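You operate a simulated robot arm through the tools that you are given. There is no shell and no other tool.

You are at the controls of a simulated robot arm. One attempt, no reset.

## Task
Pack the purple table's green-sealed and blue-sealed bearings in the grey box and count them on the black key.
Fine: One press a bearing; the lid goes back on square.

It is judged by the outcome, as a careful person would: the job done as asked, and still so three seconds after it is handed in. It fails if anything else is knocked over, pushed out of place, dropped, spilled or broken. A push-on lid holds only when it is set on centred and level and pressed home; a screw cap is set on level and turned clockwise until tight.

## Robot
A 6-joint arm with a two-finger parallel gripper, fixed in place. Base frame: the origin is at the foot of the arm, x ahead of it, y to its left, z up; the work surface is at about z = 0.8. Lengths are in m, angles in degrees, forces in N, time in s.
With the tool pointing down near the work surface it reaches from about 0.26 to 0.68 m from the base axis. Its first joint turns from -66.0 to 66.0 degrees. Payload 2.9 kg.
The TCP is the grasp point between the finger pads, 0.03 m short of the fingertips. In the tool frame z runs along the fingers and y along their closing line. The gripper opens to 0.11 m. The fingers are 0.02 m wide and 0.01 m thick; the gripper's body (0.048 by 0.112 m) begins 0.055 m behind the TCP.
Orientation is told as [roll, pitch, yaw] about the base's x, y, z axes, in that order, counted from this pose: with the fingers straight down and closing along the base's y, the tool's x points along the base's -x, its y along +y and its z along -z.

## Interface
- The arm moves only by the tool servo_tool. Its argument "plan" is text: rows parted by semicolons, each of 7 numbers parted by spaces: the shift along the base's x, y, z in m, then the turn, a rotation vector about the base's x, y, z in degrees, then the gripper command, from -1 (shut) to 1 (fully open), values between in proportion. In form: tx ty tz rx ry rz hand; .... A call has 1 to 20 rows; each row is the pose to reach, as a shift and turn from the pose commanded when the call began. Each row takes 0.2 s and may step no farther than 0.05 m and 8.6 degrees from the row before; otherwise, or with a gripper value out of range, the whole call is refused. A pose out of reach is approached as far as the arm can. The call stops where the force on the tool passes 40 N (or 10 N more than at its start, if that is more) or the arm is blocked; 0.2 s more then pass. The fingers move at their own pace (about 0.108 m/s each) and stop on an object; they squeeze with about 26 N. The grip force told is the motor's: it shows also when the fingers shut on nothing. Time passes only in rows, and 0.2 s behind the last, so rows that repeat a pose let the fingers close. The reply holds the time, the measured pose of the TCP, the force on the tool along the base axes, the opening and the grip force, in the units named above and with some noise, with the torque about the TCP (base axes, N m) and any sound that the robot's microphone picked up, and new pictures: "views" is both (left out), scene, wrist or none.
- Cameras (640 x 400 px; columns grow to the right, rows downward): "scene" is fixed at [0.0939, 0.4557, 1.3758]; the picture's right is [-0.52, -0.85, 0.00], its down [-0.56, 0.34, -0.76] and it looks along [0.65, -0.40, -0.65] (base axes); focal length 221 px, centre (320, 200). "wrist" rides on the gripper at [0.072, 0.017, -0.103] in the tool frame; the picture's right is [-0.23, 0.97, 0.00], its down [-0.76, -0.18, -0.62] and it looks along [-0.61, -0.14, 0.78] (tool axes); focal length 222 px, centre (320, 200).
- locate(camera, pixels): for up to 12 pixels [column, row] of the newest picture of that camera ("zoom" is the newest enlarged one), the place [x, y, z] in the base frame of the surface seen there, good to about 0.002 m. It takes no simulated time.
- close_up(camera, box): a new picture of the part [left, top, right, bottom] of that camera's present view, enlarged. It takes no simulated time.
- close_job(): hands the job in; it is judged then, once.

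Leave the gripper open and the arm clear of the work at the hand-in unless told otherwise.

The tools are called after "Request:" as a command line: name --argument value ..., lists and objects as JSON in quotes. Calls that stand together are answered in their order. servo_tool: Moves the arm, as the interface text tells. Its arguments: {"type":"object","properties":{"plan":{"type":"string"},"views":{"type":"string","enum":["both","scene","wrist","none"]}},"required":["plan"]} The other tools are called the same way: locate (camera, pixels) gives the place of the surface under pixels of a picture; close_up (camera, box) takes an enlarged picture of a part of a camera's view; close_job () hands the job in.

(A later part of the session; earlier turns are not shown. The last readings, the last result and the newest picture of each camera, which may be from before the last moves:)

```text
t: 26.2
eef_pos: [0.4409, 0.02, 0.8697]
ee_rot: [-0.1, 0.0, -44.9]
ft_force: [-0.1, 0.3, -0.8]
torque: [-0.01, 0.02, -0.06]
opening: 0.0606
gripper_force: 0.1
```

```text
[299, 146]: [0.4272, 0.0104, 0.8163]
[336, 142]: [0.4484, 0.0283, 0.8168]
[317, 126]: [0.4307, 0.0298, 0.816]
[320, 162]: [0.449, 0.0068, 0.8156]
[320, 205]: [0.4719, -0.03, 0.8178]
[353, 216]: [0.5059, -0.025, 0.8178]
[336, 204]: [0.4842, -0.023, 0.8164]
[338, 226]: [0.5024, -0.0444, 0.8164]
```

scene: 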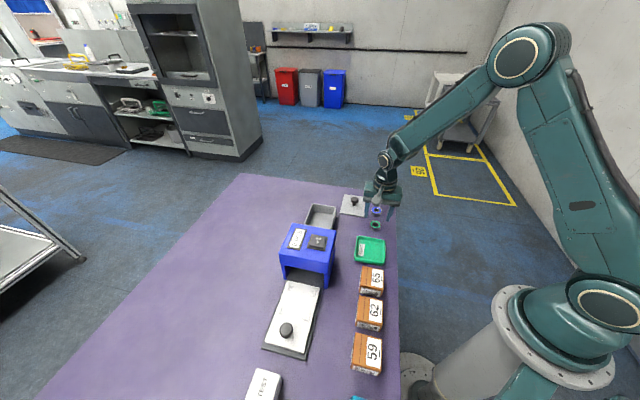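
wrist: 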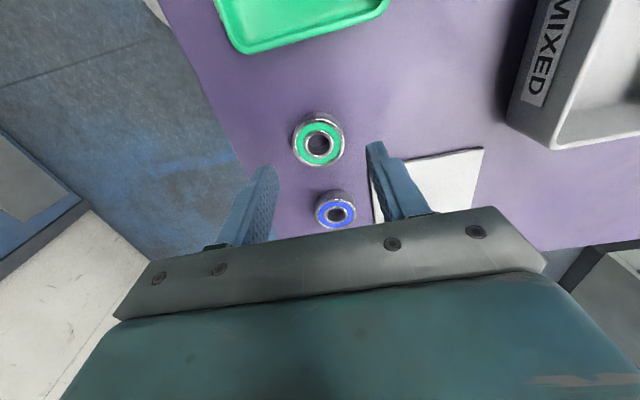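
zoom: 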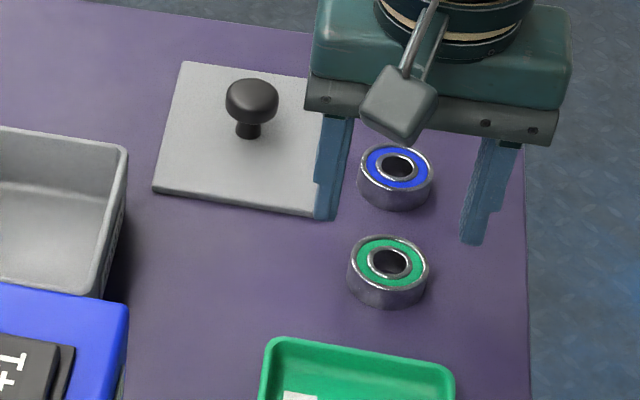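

Green centre ≈ (0.4395,0.0185). Descend to z≈0.833 and close.

Request:
servo_tool --plan "-0.0015 -0.001 -0.02 0 0 0 0.1; -0.0015 -0.001 -0.0367 0 0 0 0.1; -0.0015 -0.001 -0.0367 0 0 0 0.1; -0.0015 -0.001 -0.0367 0 0 0 -0.25; -0.0015 -0.001 -0.0367 0 0 0 -0.4; -0.0015 -0.001 -0.0367 0 0 0 -1; -0.0015 -0.001 -0.0367 0 0 0 -1" --views "both"

Request:
close_up --camera "scene" --box '[320, 185, 410, 245]'

```text
t: 27.8
eef_pos: [0.4375, 0.0183, 0.8334]
ee_rot: [-0.1, 0.1, -45.0]
ft_force: [0.0, -1.3, -0.4]
torque: [0.06, 0.0, -0.02]
opening: 0.0389
gripper_force: 26.1
```

scene: 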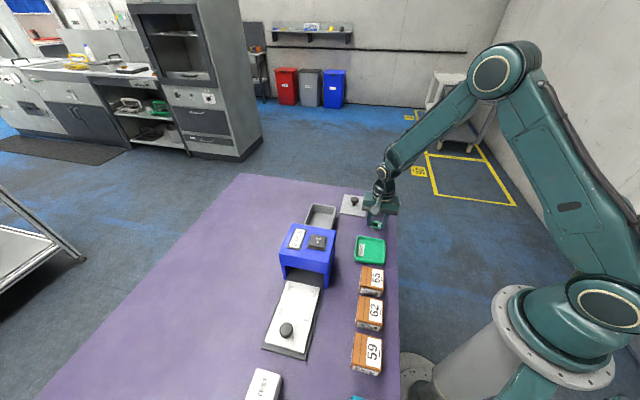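
wrist: 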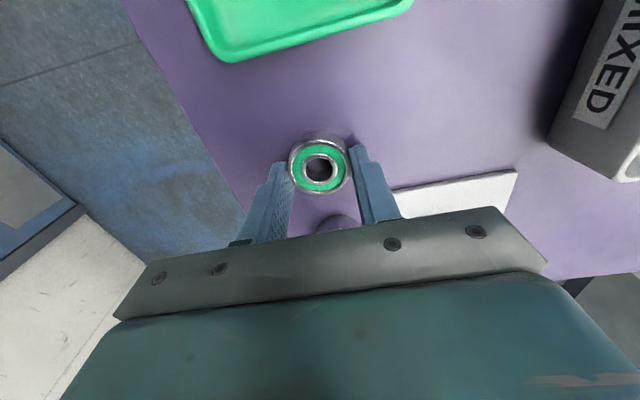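

```text
6.67 times, centred on (365, 215) of scene
```

zoom: 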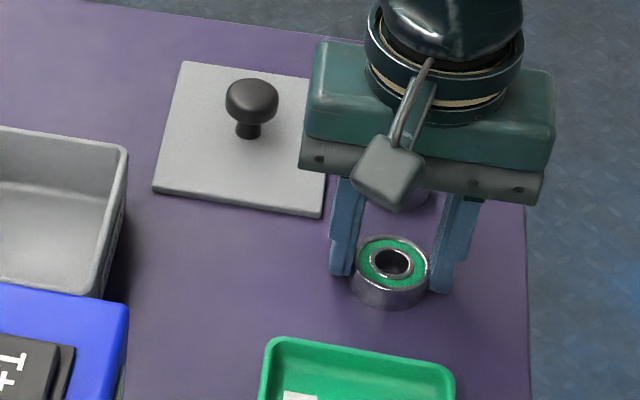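

Green bearing gripped (0.039 wide). Lift and carry over the left half of the box (0.531,0.1915).

Request:
servo_tool --plan "0 0 0.03 0 0 0 -1; 0 0 0.07 0 0 0 -1; 0.02 0.04 0.1 0 0 0 -1; 0.04 0.08 0.1 0 0 0 -1; 0.06 0.12 0.1 0 0 0 -1; 0.08 0.15 0.1 0 0 0 -1; 0.0938 0.1732 0.1 0 0 0 -1; 0.0938 0.1732 0.08 0 0 0 -1; 0.0938 0.1732 0.08 0 0 0 -1" --views "both"

Request:
close_up --camera "scene" --box '[280, 165, 380, 245]'

```text
refused: row 3 steps farther than a row can; nothing moved
```

```text
5.00 times, centred on (330, 205) of scene
```

zoom: 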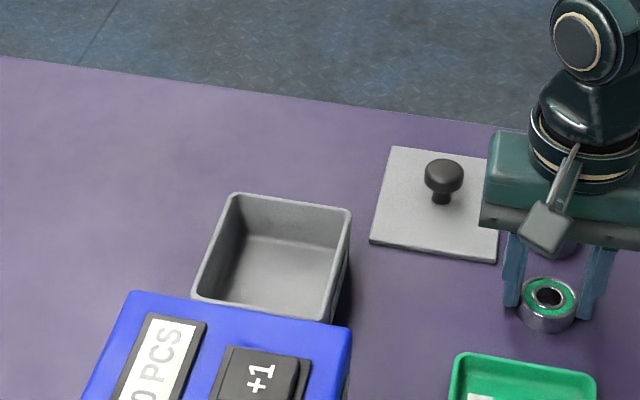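

That plan was refused (row 3 too long, nothing moved). Same move with finer rows.

Request:
servo_tool --plan "0 0 0.03 0 0 0 -1; 0 0 0.07 0 0 0 -1; 0.01 0.02 0.1 0 0 0 -1; 0.03 0.055 0.1 0 0 0 -1; 0.05 0.09 0.1 0 0 0 -1; 0.07 0.125 0.1 0 0 0 -1; 0.085 0.155 0.1 0 0 0 -1; 0.0938 0.1732 0.1 0 0 0 -1; 0.0938 0.1732 0.08 0 0 0 -1; 0.0938 0.1732 0.08 0 0 0 -1" --views "both"

Request:
close_up --camera "scene" --box '[270, 165, 370, 245]'

```text
t: 30.0
eef_pos: [0.5342, 0.1917, 0.913]
ee_rot: [0.0, 0.1, -45.0]
ft_force: [0.4, -0.2, -1.0]
torque: [-0.03, 0.01, -0.03]
opening: 0.0387
gripper_force: 26.4
```

scene: 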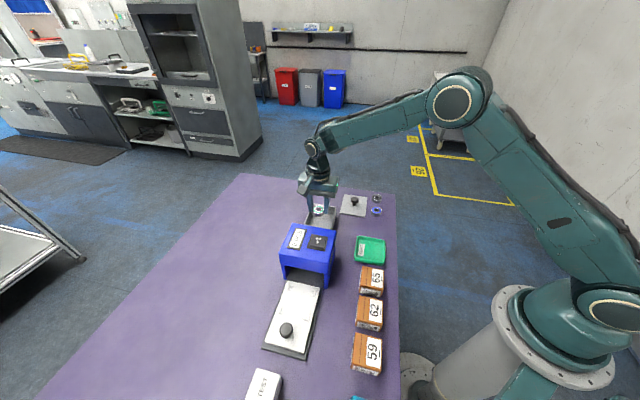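
wrist: 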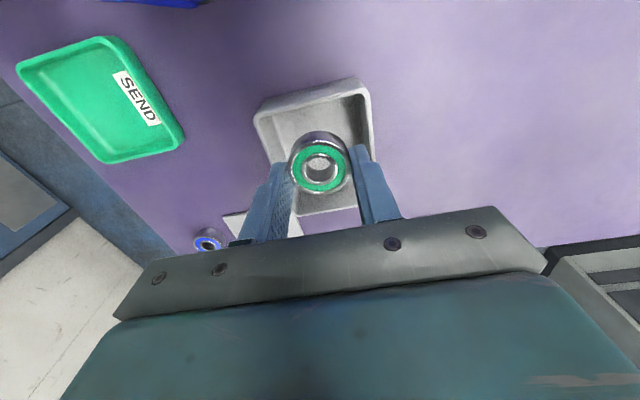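

```text
5.00 times, centred on (320, 205) of scene
```

zoom: 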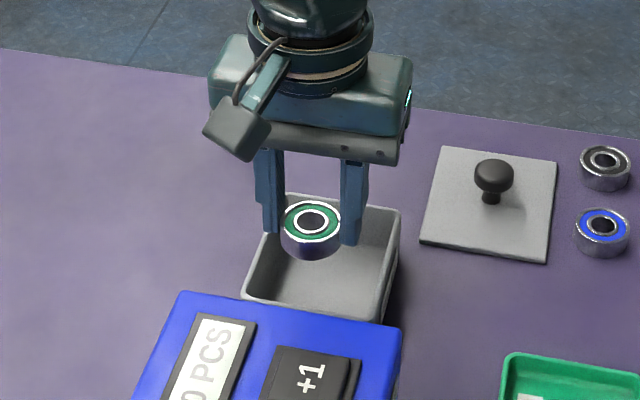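

Over the box at (0.534,0.1917). I measure the box rim from the wrist camera to centre between the walls.

Request:
close_up --camera "wrist" --box '[240, 70, 400, 230]'

Request:
locate --camera "wrist" --pixels '[[256, 113], [364, 82], [276, 158], [373, 140], [262, 113], [360, 92], [320, 97], [322, 103]]'

```text
2.50 times, centred on (320, 150) of wrist
```

zoom: 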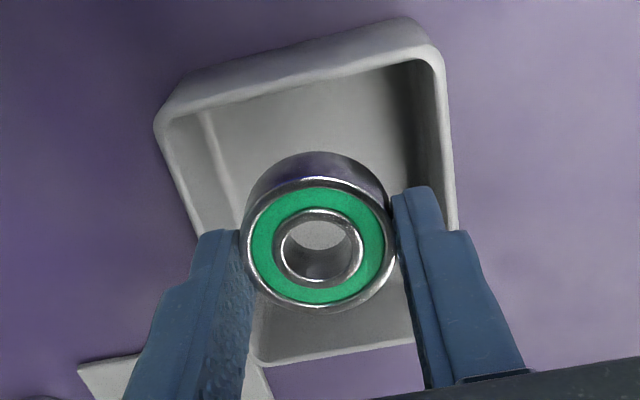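

```text
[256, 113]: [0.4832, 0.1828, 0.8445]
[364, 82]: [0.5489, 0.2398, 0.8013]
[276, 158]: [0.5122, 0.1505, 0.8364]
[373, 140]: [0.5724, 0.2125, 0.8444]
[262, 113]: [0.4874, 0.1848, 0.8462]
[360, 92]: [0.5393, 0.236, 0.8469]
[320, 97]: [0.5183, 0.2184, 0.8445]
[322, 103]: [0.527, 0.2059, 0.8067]
```

Centred in the short direction. I lower into the box to z≈0.839 slowly.

Request:
servo_tool --plan "-0.001 0 -0.02 0 0 0 -1; -0.001 0 -0.04 0 0 0 -1; -0.001 0 -0.055 0 0 0 -1; -0.001 0 -0.065 0 0 0 -1; -0.001 0 -0.071 0 0 0 -1; -0.001 0 -0.0735 0 0 0 -1; -0.001 0 -0.0735 0 0 0 -1" --views "scene"

Request:
close_up --camera "scene" --box '[270, 165, 370, 245]'

```text
t: 31.6
eef_pos: [0.5315, 0.192, 0.8409]
ee_rot: [-0.1, 0.1, -45.0]
ft_force: [1.2, -0.2, -0.1]
torque: [0.03, -0.02, 0.0]
opening: 0.0386
gripper_force: 26.4
```

scene: 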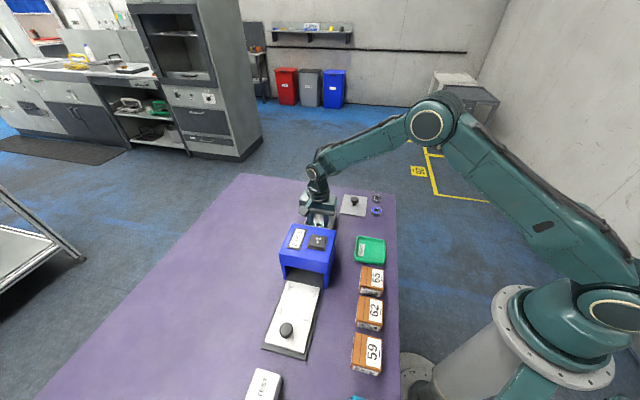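

```text
5.00 times, centred on (320, 205) of scene
```

zoom: 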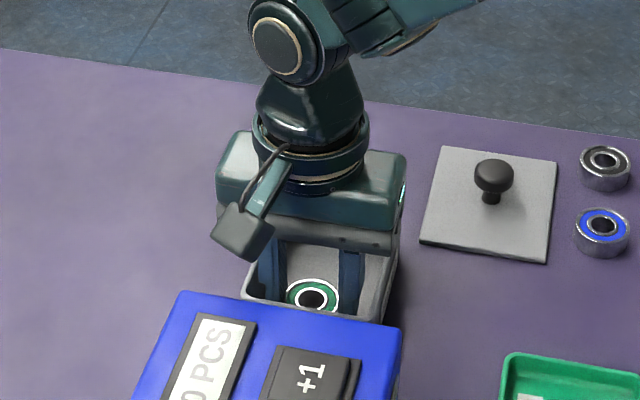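

No contact yet; 2–3 mm more until it touches the floor.

Request:
servo_tool --plan "0 0 -0.0015 0 0 0 -1; 0 0 -0.003 0 0 0 -1; 0 0 -0.003 0 0 0 -1" --views "none"

```text
t: 32.4
eef_pos: [0.5315, 0.193, 0.8382]
ee_rot: [-0.2, 0.1, -44.9]
ft_force: [-0.8, -0.3, -1.3]
torque: [0.02, 0.0, -0.02]
opening: 0.0388
gripper_force: 26.1
```

Request:
servo_tool --plan "0 0 -0.001 0 0 0 -1; 0 0 -0.002 0 0 0 -1; 0 0 -0.002 0 0 0 -1" --views "none"

```text
t: 33.2
eef_pos: [0.5323, 0.1924, 0.8367]
ee_rot: [-0.1, 0.2, -45.0]
ft_force: [-5.4, -1.5, 15.6]
torque: [-0.05, 0.22, -0.01]
opening: 0.0387
gripper_force: 25.3
```

The bearing is on the floor (15.6 N). I ease up, open only to ≈0.048 (walls near), and rise.

Request:
servo_tool --plan "0 0 0.001 0 0 0 -1; 0 0 0.001 0 0 0 -0.13; 0 0 0.001 0 0 0 -0.13; 0 0 0.015 0 0 0 -0.13; 0 0 0.05 0 0 0 -0.13; 0 0 0.09 0 0 0 0.1; 0 0 0.09 0 0 0 0.1" --views "both"

Request:
close_up --camera "wrist" --box '[240, 70, 400, 230]'

```text
t: 34.8
eef_pos: [0.5306, 0.1915, 0.9277]
ee_rot: [-0.1, 0.1, -44.9]
ft_force: [0.4, -0.1, 0.9]
torque: [0.01, 0.01, 0.0]
opening: 0.0607
gripper_force: 0.0
```

scene: 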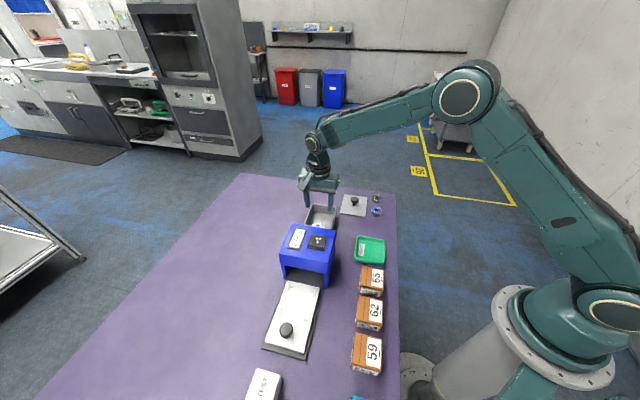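
wrist: 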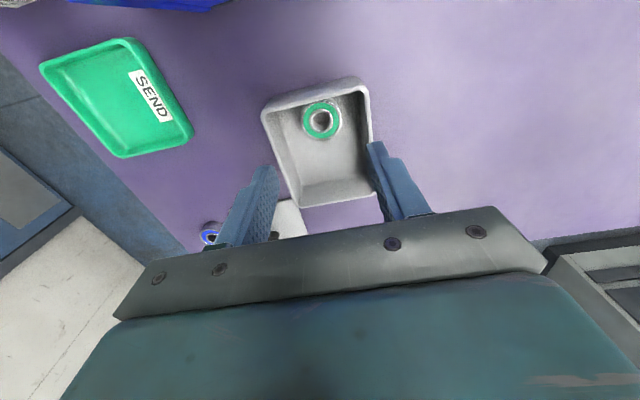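

```text
2.50 times, centred on (320, 150) of wrist
```

zoom: 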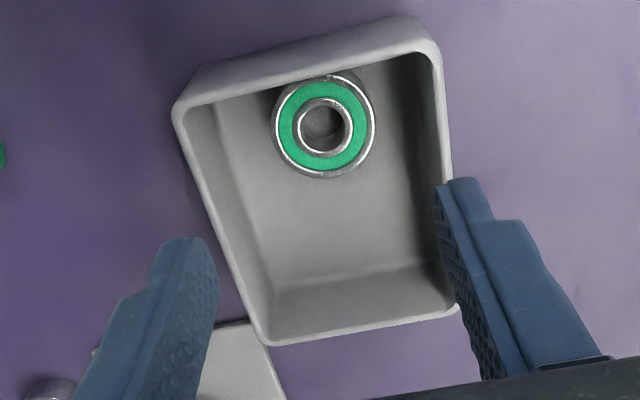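

Green bearing lies flat in the box. Now to the blue bearing (0.492,-0.033), turning to yaw +45 so the fingers stay clear of the lid.

Request:
servo_tool --plan "-0.004 -0.02 0.01 0 0 8.2 0.1; -0.008 -0.04 0.01 0 0 16.4 0.1; -0.011 -0.06 0.01 0 0 24.6 0.1; -0.014 -0.08 0.01 0 0 32.8 0.1; -0.018 -0.1 0.01 0 0 41 0.1; -0.021 -0.12 0.01 0 0 49.2 0.1; -0.025 -0.14 0.01 0 0 57.4 0.1; -0.028 -0.16 0.01 0 0 65.6 0.1; -0.031 -0.18 0.01 0 0 73.8 0.1; -0.035 -0.2 0.01 0 0 82 0.1; -0.0386 -0.2245 0 0 0 90 0.1; -0.0386 -0.2245 -0.04 0 0 90 0.1; -0.0386 -0.2245 -0.057 0 0 90 0.1; -0.0386 -0.2245 -0.057 0 0 90 0.1" --views "both"

Request:
close_up --camera "scene" --box '[320, 175, 410, 235]'

```text
t: 37.8
eef_pos: [0.4911, -0.0315, 0.8707]
ee_rot: [-0.1, 0.2, 45.1]
ft_force: [0.5, -0.5, 0.6]
torque: [0.02, -0.01, 0.01]
opening: 0.0607
gripper_force: 0.0
```

scene: 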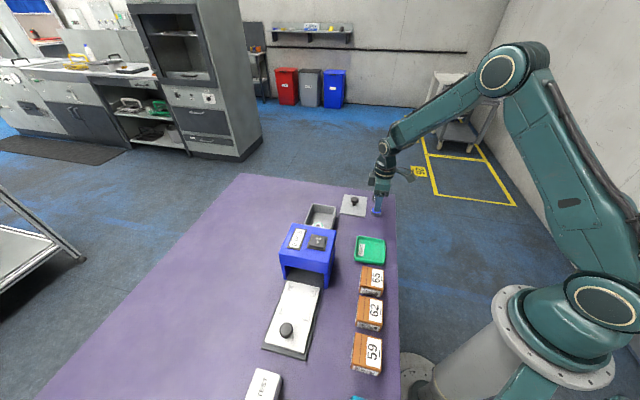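
wrist: 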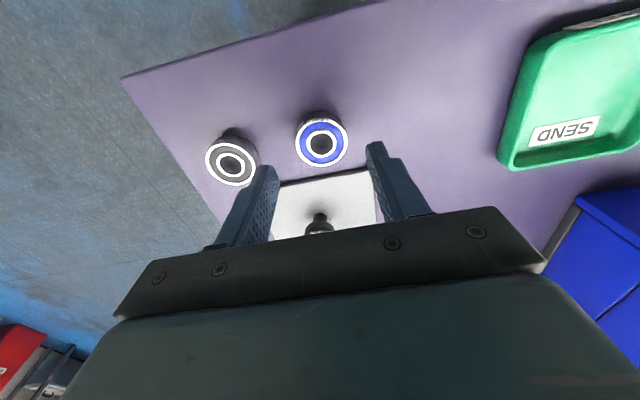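

```text
6.67 times, centred on (365, 205) of scene
```

zoom: 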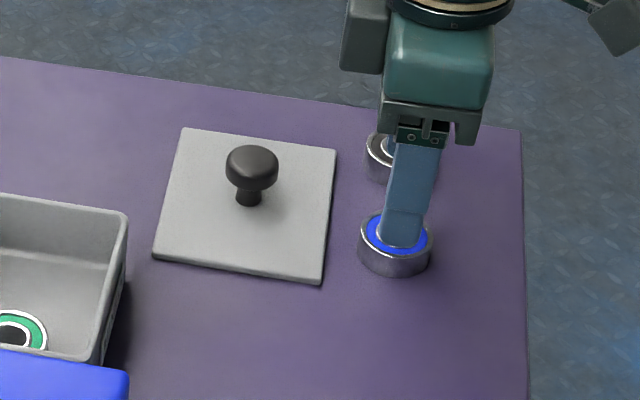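

Request:
locate --camera "wrist" --pixels '[[302, 143], [339, 139], [319, 124], [322, 159], [255, 152], [232, 139]]'

```text
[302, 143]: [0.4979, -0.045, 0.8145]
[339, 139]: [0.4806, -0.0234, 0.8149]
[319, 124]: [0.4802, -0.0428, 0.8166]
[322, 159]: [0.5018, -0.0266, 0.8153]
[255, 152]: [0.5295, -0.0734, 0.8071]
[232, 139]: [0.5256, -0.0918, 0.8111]
```

Blue centre ≈ (0.491,-0.034). Descend to z≈0.833 and close.

Request:
servo_tool --plan "0.0003 -0.002 -0.02 0 0 0 0.1; 0.0003 -0.002 -0.0375 0 0 0 0.1; 0.0003 -0.002 -0.0375 0 0 0 0.1; 0.0003 -0.002 -0.0375 0 0 0 -0.25; 0.0003 -0.002 -0.0375 0 0 0 -0.4; 0.0003 -0.002 -0.0375 0 0 0 -1; 0.0003 -0.002 -0.0375 0 0 0 -1" --views "wrist"

```text
t: 39.4
eef_pos: [0.4946, -0.0347, 0.8306]
ee_rot: [0.0, 0.2, 44.9]
ft_force: [1.4, 0.3, 0.6]
torque: [-0.02, 0.01, 0.0]
opening: 0.0384
gripper_force: 26.7
```

wrist: 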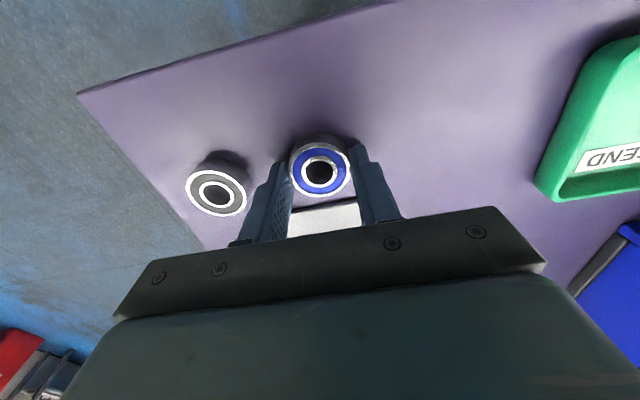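

Blue gripped. Lift, carry over the other half of the box while turning back to yaw -45: target (0.568,0.1566).

Request:
servo_tool --plan "0 0 0.03 0 0 0 -1; 0 0 0.07 0 0 0 -1; 0 0.005 0.1 0 0 -8.2 -1; 0.008 0.025 0.1 0 0 -16.4 -1; 0.016 0.045 0.1 0 0 -24.6 -1; 0.024 0.065 0.1 0 0 -32.8 -1; 0.032 0.085 0.1 0 0 -41 -1; 0.04 0.105 0.1 0 0 -49.2 -1; 0.048 0.125 0.1 0 0 -57.4 -1; 0.056 0.145 0.1 0 0 -65.6 -1; 0.064 0.165 0.1 0 0 -73.8 -1; 0.07 0.18 0.1 0 0 -82 -1; 0.0745 0.191 0.1 0 0 -90 -1; 0.0745 0.191 0.08 0 0 -90 -1; 0.0745 0.191 0.08 0 0 -90 -1" --views "both"

Request:
close_up --camera "wrist" --box '[240, 50, 400, 210]'

Request:
close_up --camera "scene" --box '[270, 165, 370, 245]'

```text
t: 42.6
eef_pos: [0.5679, 0.1551, 0.912]
ee_rot: [-0.1, 0.1, -44.9]
ft_force: [0.0, -1.0, -1.2]
torque: [-0.02, 0.0, 0.01]
opening: 0.0387
gripper_force: 26.0
```

scene: 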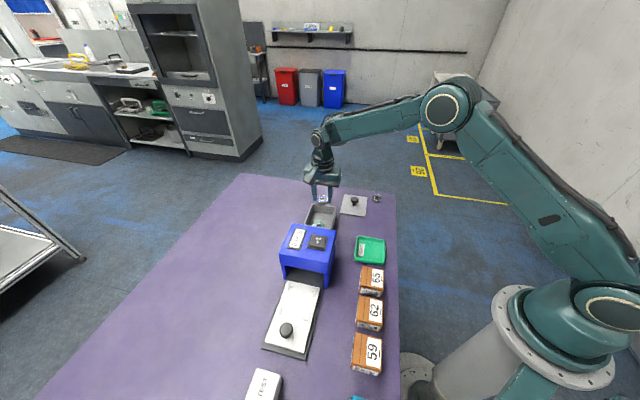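
wrist: 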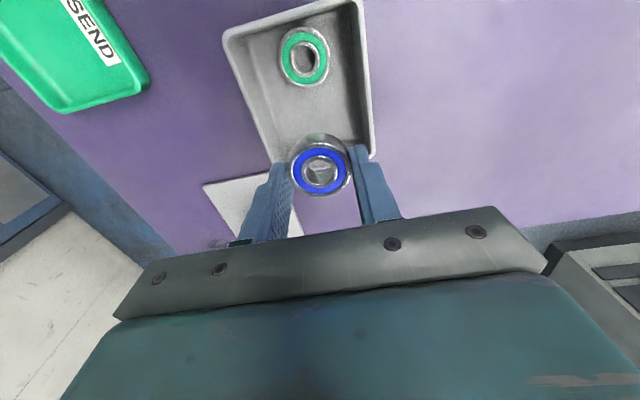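

```text
2.50 times, centred on (320, 130) of wrist
```

zoom: 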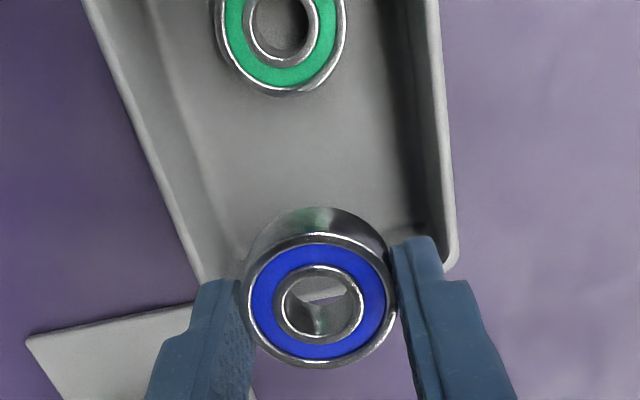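

```text
5.00 times, centred on (320, 205) of scene
```

zoom: 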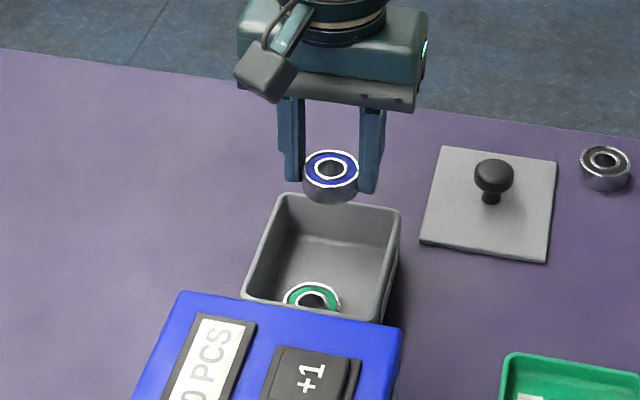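

Checking far wall and green bearing positions to set the insertion spot.

Request:
locate --camera "zoom" --pixels '[[335, 203], [285, 200], [395, 212], [330, 215], [325, 240], [320, 255], [315, 265], [340, 262], [311, 283], [312, 300], [262, 280], [375, 280]]'

Request:
locate --camera "wrist" --pixels '[[286, 60], [321, 52], [301, 32], [306, 82], [305, 115], [308, 128], [225, 40], [362, 10], [371, 150], [260, 140]]'

```text
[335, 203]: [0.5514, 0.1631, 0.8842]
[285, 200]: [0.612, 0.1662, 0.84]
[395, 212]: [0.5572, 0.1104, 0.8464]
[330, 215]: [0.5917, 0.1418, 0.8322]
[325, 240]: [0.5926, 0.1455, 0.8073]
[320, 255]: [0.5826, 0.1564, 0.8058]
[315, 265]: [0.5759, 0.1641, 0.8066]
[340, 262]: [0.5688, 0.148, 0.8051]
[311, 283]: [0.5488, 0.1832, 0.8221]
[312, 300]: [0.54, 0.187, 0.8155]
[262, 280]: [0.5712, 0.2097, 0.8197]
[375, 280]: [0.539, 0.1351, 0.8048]
```

```text
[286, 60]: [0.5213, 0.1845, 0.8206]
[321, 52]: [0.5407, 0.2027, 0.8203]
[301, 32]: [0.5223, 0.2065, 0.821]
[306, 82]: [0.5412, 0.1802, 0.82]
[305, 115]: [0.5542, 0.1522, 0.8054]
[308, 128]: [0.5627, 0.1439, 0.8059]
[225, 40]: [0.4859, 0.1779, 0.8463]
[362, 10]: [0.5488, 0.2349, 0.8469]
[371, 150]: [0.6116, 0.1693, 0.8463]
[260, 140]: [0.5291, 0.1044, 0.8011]
```

Room is good (floor to v≈0.315, bearing would reach 0.311). Lowering slowly.

Request:
servo_tool --plan "0 0.001 -0.02 0 0 0 -1; 0 0.001 -0.04 0 0 0 -1; 0 0.001 -0.055 0 0 0 -1; 0 0.001 -0.066 0 0 0 -1; 0 0.001 -0.072 0 0 0 -1; 0 0.001 -0.074 0 0 0 -1; 0 0.001 -0.074 0 0 0 -1" --views "scene"

Request:
close_up --camera "scene" --box '[270, 165, 370, 245]'

```text
t: 44.2
eef_pos: [0.569, 0.1587, 0.838]
ee_rot: [-0.1, 0.0, -45.0]
ft_force: [0.2, -0.2, -0.9]
torque: [0.0, 0.0, -0.01]
opening: 0.0387
gripper_force: 26.3
```

scene: 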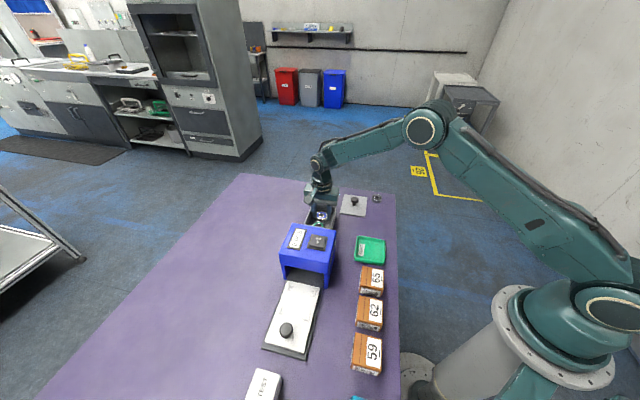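

```text
5.00 times, centred on (320, 205) of scene
```

zoom: 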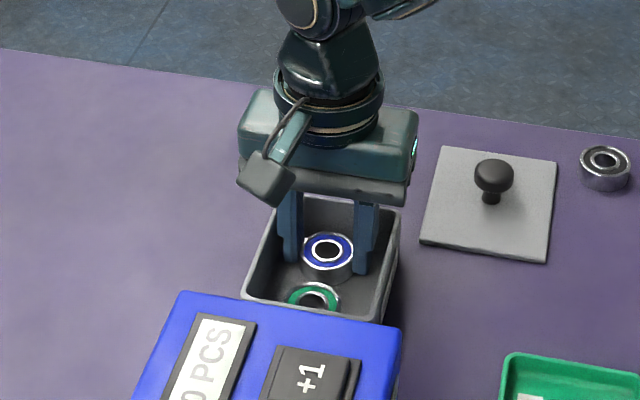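

Fine; a few millimetres more to the floor.

Request:
servo_tool --plan "0 0 -0.0015 0 0 0 -1; 0 0 -0.003 0 0 0 -1; 0 0 -0.003 0 0 0 -1" --views "none"

```text
t: 45.0
eef_pos: [0.568, 0.1579, 0.8363]
ee_rot: [0.1, 0.1, -44.9]
ft_force: [-2.7, -0.1, 10.9]
torque: [-0.07, 0.14, -0.01]
opening: 0.0386
gripper_force: 26.4
```

Touching the floor (10.9 N). Release with a small opening and rise.

Request:
servo_tool --plan "0 0 0.001 0 0 0 -1; 0 0 0.001 0 0 0 -0.13; 0 0 0.001 0 0 0 -0.13; 0 0 0.015 0 0 0 -0.13; 0 0 0.05 0 0 0 -0.13; 0 0 0.09 0 0 0 0.1; 0 0 0.09 0 0 0 0.1" --views "both"

Request:
close_up --camera "scene" --box '[270, 175, 390, 255]'

```text
t: 46.6
eef_pos: [0.5683, 0.1553, 0.9273]
ee_rot: [-0.1, 0.1, -45.0]
ft_force: [-0.7, -0.2, -0.7]
torque: [0.01, 0.01, 0.01]
opening: 0.0606
gripper_force: 0.2
```

scene: 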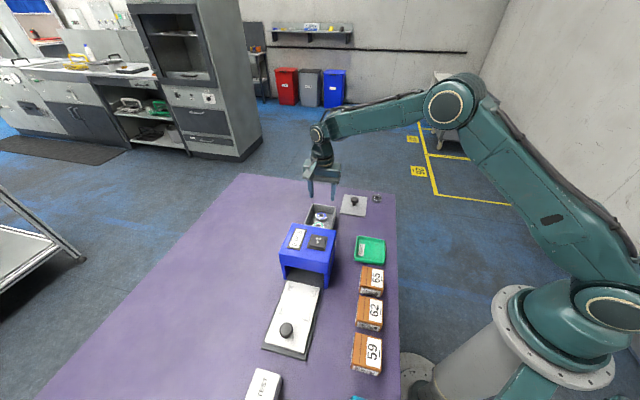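
wrist: 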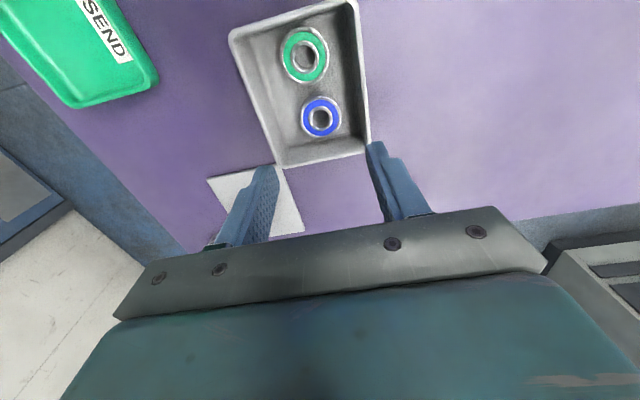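

```text
5.00 times, centred on (330, 215) of scene
```

zoom: 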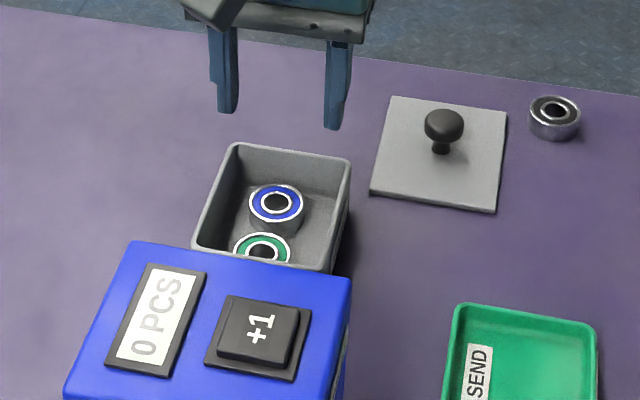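

Both bearings are packed. Measuring box rim in the wrist view (did it shift?) and the parked lid.

Request:
close_up --camera "wrist" --box '[215, 0, 385, 170]'

Request:
locate --camera "wrist" --pixels '[[231, 38], [352, 3], [369, 145], [283, 163], [292, 165], [362, 150], [250, 100], [362, 80]]'

Request:
locate --camera "scene" --pixels '[[348, 194], [371, 197], [369, 217], [344, 213], [354, 200]]'

```text
2.35 times, centred on (300, 85) of wrist
```

zoom: 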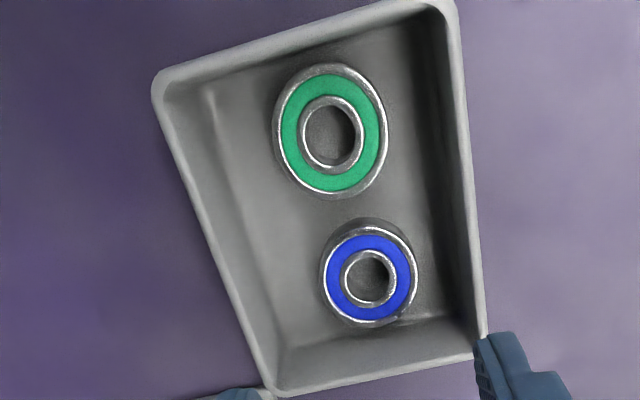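

```text
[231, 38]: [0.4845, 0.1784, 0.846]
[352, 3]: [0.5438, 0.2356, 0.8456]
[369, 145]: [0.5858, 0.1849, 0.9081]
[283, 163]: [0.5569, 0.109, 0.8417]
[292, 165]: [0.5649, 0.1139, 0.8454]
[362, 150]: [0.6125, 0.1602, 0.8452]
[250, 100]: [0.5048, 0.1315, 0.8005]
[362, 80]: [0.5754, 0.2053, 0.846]
```

```text
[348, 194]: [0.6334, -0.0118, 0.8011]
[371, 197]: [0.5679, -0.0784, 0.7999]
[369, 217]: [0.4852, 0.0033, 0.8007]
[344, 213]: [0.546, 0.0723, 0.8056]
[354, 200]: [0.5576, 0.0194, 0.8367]
```

I want a precise rim measurement: rise to z≈0.985 and back a little to see the whole box.

Request:
servo_tool --plan "0 0 0.03 0 0 0 0.1; -0.01 0.01 0.055 0 0 0 0.1; -0.01 0.01 0.055 0 0 0 0.1; -0.01 0.01 0.055 0 0 0 0.1" --views "wrist"

Request:
close_up --camera "wrist" --box '[220, 40, 400, 180]'

```text
t: 47.6
eef_pos: [0.5581, 0.1668, 0.9794]
ee_rot: [0.0, 0.1, -45.0]
ft_force: [-0.4, -0.1, -0.5]
torque: [0.02, 0.0, -0.02]
opening: 0.0604
gripper_force: 0.0
```

wrist: 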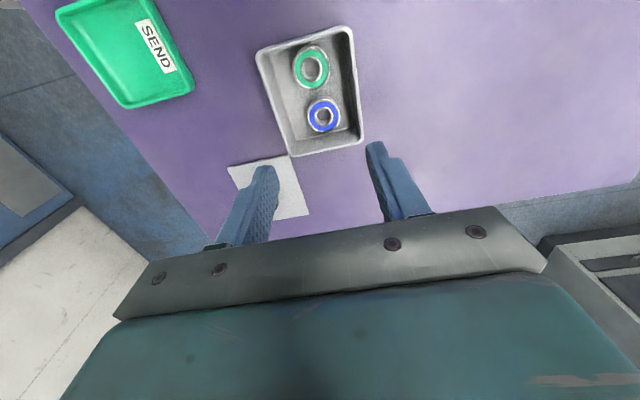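

```text
2.86 times, centred on (310, 110) of wrist
```

zoom: 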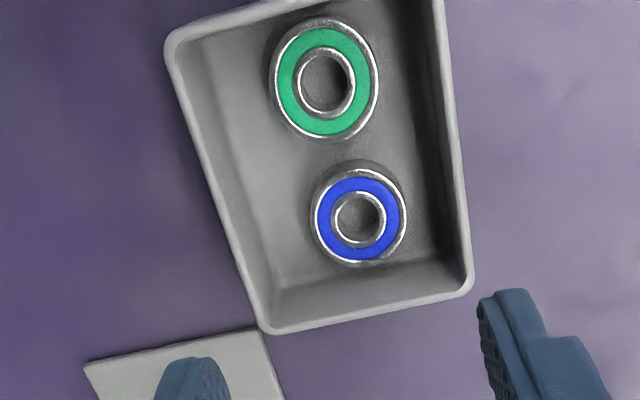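

Request:
locate --camera "zoom" --pixels '[[186, 100], [211, 170], [240, 255], [450, 80], [459, 160], [467, 240], [310, 323], [360, 312], [420, 298], [215, 28], [260, 16]]'

Request:
close_up --camera "wrist" --box '[230, 10, 390, 110]'

```text
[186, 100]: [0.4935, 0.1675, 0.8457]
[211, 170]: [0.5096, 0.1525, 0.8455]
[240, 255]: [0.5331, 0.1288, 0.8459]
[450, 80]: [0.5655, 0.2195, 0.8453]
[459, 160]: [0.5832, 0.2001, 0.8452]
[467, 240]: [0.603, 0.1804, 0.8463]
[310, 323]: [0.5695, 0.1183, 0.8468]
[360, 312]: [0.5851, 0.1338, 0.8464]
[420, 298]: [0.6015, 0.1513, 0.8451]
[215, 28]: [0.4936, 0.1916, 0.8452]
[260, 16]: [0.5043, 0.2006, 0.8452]
```

```text
4.00 times, centred on (310, 60) of wrist
```

zoom: 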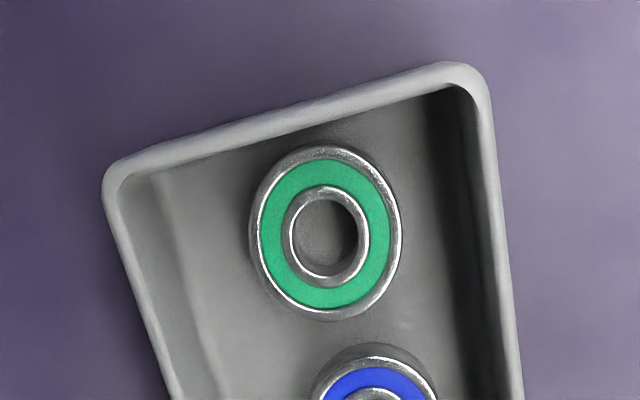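

Box is unmoved: rim centre ≈ (0.550,0.173), long side at -45°. Now over the lid knob at (0.565,0.012), down to z≈0.90 first.

Request:
servo_tool --plan "0 -0.04 0 0 0 0 0.1; 0.003 -0.08 0 0 0 0 0.1; 0.005 -0.12 -0.01 0 0 0 0.1; 0.007 -0.1546 -0.03 0 0 0 0.1; 0.007 -0.1546 -0.07 0 0 0 0.1; 0.007 -0.1546 -0.08 0 0 0 0.1; 0.007 -0.1546 -0.08 0 0 0 0.1" --views "wrist"

Request:
close_up --camera "wrist" --box '[220, 20, 400, 200]'

```text
t: 49.2
eef_pos: [0.5639, 0.01, 0.8986]
ee_rot: [-0.1, 0.1, -45.0]
ft_force: [0.4, 0.4, -1.0]
torque: [-0.01, 0.01, 0.03]
opening: 0.0602
gripper_force: 0.0
```

wrist: 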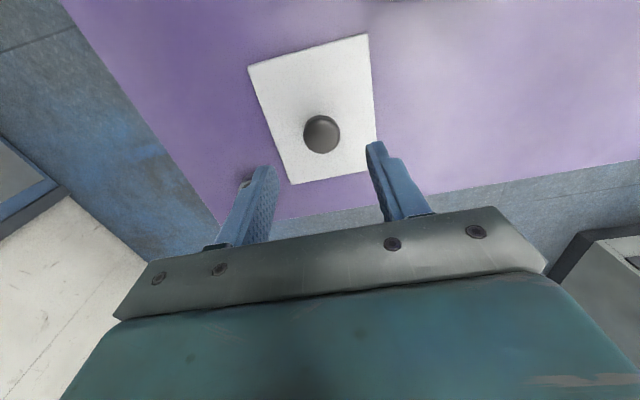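

```text
2.22 times, centred on (310, 110) of wrist
```

zoom: 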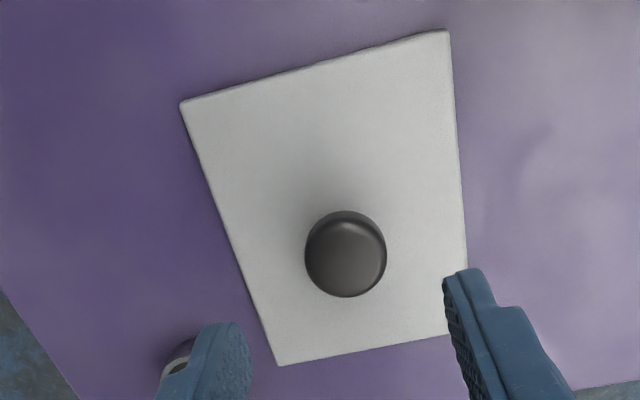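

Measuring knob and lid corners here.

Request:
locate --camera "zoom" --pixels '[[309, 250], [382, 250], [345, 216], [346, 290], [183, 105], [446, 33], [465, 255], [280, 362], [200, 150], [240, 260], [455, 120], [462, 220]]'

```text
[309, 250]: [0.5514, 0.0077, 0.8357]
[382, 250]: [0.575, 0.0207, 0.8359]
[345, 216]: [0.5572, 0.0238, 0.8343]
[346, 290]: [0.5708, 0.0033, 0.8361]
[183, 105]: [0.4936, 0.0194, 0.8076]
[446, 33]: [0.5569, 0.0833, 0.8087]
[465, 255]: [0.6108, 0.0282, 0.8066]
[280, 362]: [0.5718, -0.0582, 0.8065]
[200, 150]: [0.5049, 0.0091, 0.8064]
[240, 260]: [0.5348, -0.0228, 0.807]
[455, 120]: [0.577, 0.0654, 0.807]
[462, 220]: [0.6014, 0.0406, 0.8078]
```

Knob centre (0.5637,0.0137). Nudge +0.001 in both, descend to z≈0.843 and grip.

Request:
servo_tool --plan "0 0.001 -0.02 0 0 0 0.1; 0 0.001 -0.04 0 0 0 0.1; 0 0.001 -0.0553 0 0 0 0.1; 0 0.001 -0.0553 0 0 0 0.1; 0 0.001 -0.0553 0 0 0 -0.35; 0 0.001 -0.0553 0 0 0 -1; 0 0.001 -0.0553 0 0 0 -1; 0 0.001 -0.0553 0 0 0 -1" --views "wrist"

```text
t: 51.0
eef_pos: [0.565, 0.012, 0.8454]
ee_rot: [-0.1, 0.1, -45.1]
ft_force: [-0.1, 0.8, 0.5]
torque: [0.01, -0.03, 0.0]
opening: 0.0287
gripper_force: 26.1
```

wrist: 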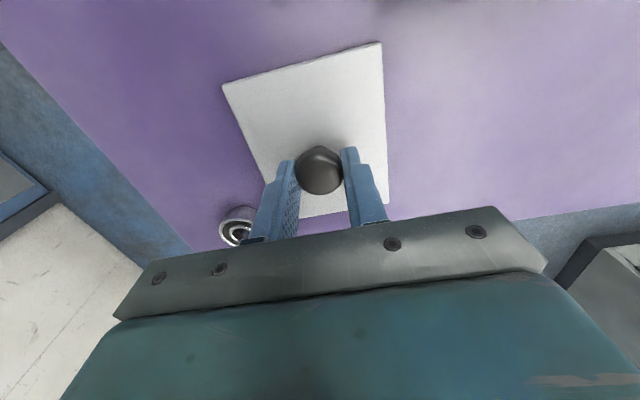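

Lid gripped in the same relation as before. Lift and carry above the box at (0.5485,0.173).

Request:
servo_tool --plan "0 0 0.01 0 0 0 -1; 0 0 0.04 0 0 0 -1; 0 0 0.075 0 0 0 -1; -0.003 0.03 0.09 0 0 0 -1; -0.007 0.07 0.09 0 0 0 -1; -0.011 0.11 0.09 0 0 0 -1; -0.014 0.14 0.09 0 0 0 -1; -0.0165 0.161 0.085 0 0 0 -1; -0.0165 0.161 0.07 0 0 0 -1; -0.0165 0.161 0.07 0 0 0 -1; -0.0165 0.161 0.07 0 0 0 -1" --views "both"

Request:
close_up --camera "scene" --box '[270, 165, 370, 245]'

```text
t: 53.4
eef_pos: [0.5478, 0.1753, 0.914]
ee_rot: [0.0, 0.1, -45.1]
ft_force: [0.5, 0.0, -1.3]
torque: [-0.03, 0.0, -0.01]
opening: 0.0284
gripper_force: 26.3
```

scene: 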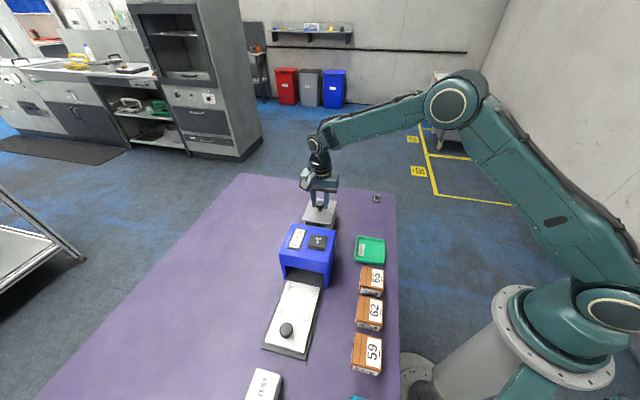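
wrist: 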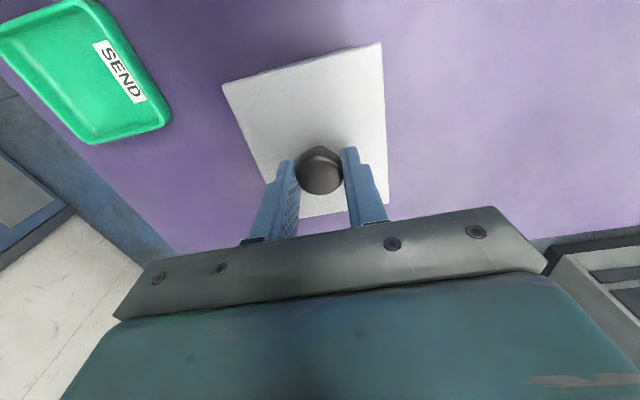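

```text
5.00 times, centred on (320, 205) of scene
```

zoom: 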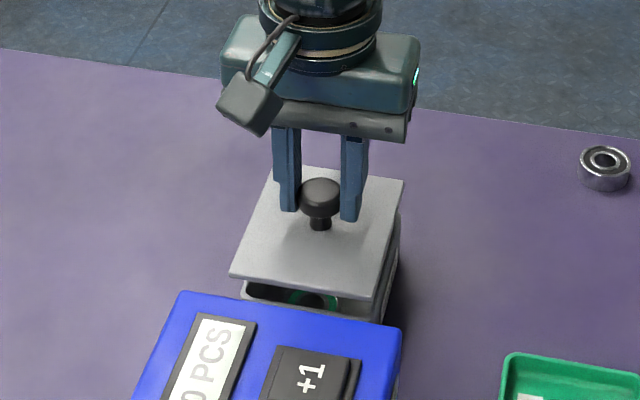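

Measure the held lid's edges to compare with the box rim.

Request:
close_up --camera "wrist" --box '[210, 30, 400, 225]'

Request:
locate --camera "wrist" --pixels '[[231, 103], [245, 131], [260, 163], [381, 70], [383, 110], [385, 150], [250, 79], [300, 66], [350, 53], [315, 214], [340, 209]]'

```text
2.05 times, centred on (305, 128) of wrist
```

zoom: 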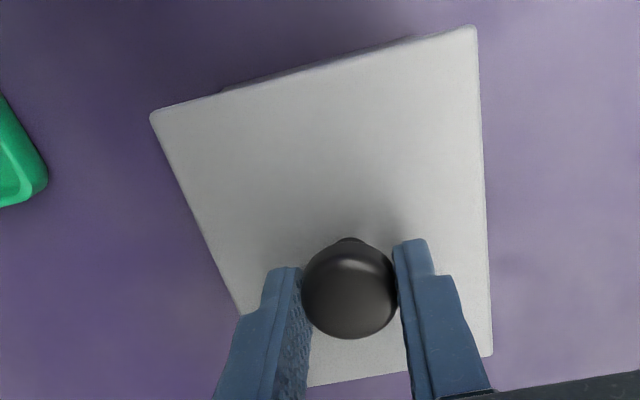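

```text
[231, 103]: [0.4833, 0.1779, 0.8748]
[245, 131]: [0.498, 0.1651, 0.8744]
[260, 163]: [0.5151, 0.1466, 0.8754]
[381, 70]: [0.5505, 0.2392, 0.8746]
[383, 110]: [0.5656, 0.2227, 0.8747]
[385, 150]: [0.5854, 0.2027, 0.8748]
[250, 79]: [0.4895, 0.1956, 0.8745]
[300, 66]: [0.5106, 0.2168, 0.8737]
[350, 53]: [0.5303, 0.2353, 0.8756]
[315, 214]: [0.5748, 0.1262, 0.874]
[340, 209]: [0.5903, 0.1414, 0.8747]
```

Lid centre (u,v)=(0.5129,0.2627) vs box (0.511,0.2655–0.2665). I shift about (+0.0008,-0.003) and re-measure.

Request:
servo_tool --plan "0.0008 -0.003 -0.005 0 0 0 -1; 0.0008 -0.003 -0.01 0 0 0 -1; 0.0008 -0.003 -0.01 0 0 0 -1; 0.0008 -0.003 -0.01 0 0 0 -1" --views "both"

Request:
locate --camera "wrist" --pixels '[[231, 103], [245, 131], [260, 163], [381, 70], [383, 110], [385, 150], [250, 79], [300, 66], [350, 53], [315, 214], [340, 209]]'

Request:
close_up --camera "scene" --box '[290, 185, 350, 235]'

```text
t: 54.4
eef_pos: [0.5508, 0.173, 0.9045]
ee_rot: [-0.1, 0.2, -45.0]
ft_force: [0.4, 0.6, -1.2]
torque: [0.0, 0.01, 0.02]
opening: 0.0287
gripper_force: 25.8
```

scene: 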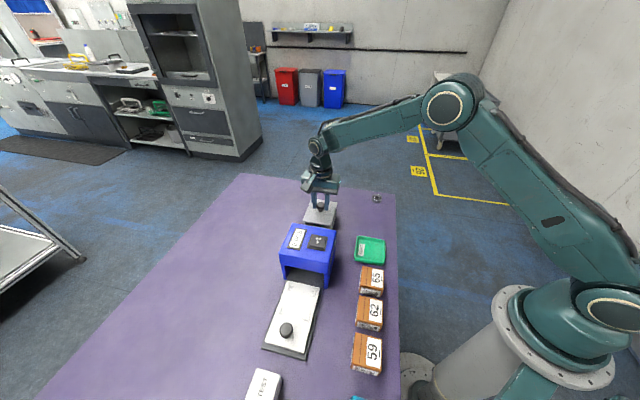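
wrist: 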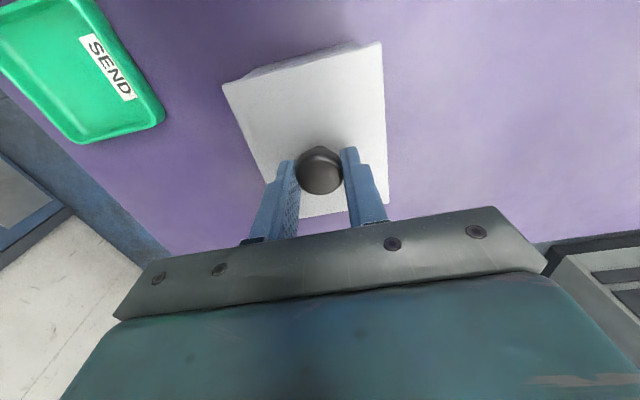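

```text
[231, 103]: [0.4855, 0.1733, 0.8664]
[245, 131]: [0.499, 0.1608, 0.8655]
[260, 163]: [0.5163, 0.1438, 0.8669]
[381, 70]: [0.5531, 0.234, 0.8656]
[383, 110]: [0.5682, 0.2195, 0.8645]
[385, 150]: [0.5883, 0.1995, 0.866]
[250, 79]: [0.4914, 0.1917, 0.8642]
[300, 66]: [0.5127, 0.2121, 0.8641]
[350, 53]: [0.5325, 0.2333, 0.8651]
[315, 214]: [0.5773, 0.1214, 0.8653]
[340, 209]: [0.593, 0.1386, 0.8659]
```

```text
8.00 times, centred on (320, 210) of scene
```

zoom: 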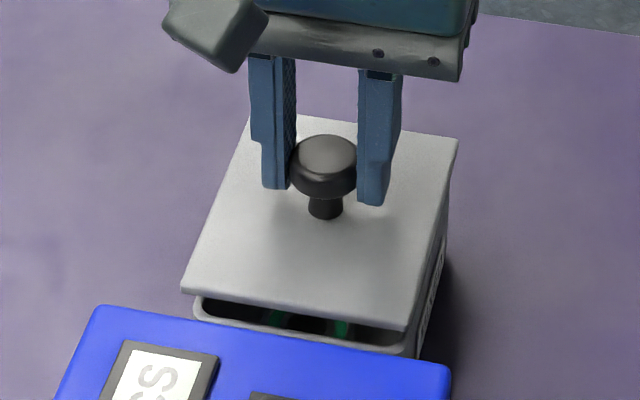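

Lid centre now (0.5116,0.2669) vs box (0.511,0.2665): aligned within a millimetre. Lowering gently onto the rim.

Request:
servo_tool --plan "0 0 -0.004 0 0 0 -1; 0 0 -0.008 0 0 0 -1; 0 0 -0.011 0 0 0 -1; 0 0 -0.011 0 0 0 -1" --views "none"

```text
t: 55.4
eef_pos: [0.5498, 0.1723, 0.8942]
ee_rot: [-0.1, 0.1, -45.0]
ft_force: [-0.2, 0.8, -0.6]
torque: [0.0, 0.01, 0.01]
opening: 0.0284
gripper_force: 26.5
```

Request:
servo_tool --plan "0 0 -0.001 0 0 0 -1; 0 0 -0.002 0 0 0 -1; 0 0 -0.003 0 0 0 -1; 0 0 -0.003 0 0 0 -1" --views "both"

Request:
close_up --camera "scene" --box '[290, 185, 350, 235]'

```text
t: 56.4
eef_pos: [0.5482, 0.1737, 0.8914]
ee_rot: [-0.1, 0.2, -44.9]
ft_force: [-8.6, 1.6, 9.1]
torque: [0.07, 0.22, -0.01]
opening: 0.0284
gripper_force: 25.9
heard: snap
```

scene: 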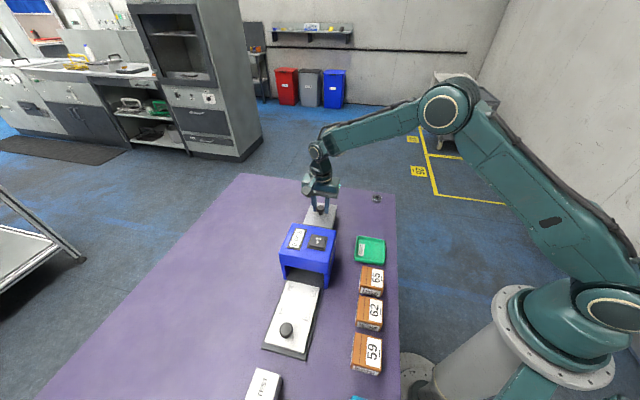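
wrist: 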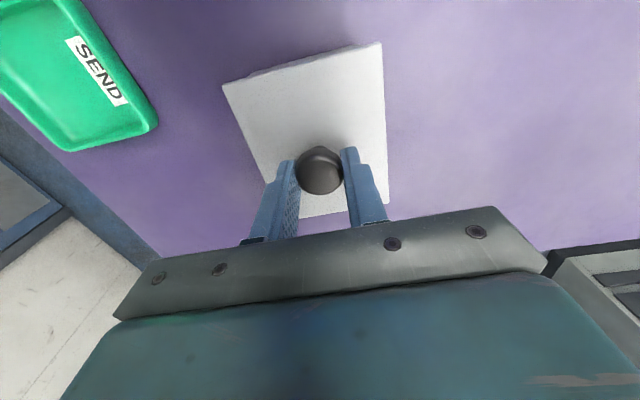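

```text
8.00 times, centred on (320, 210) of scene
```

zoom: 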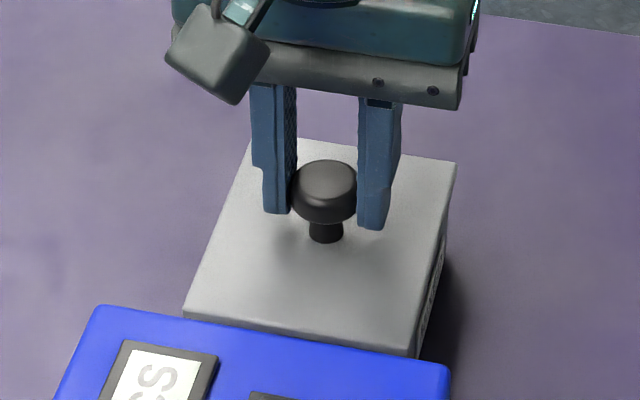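

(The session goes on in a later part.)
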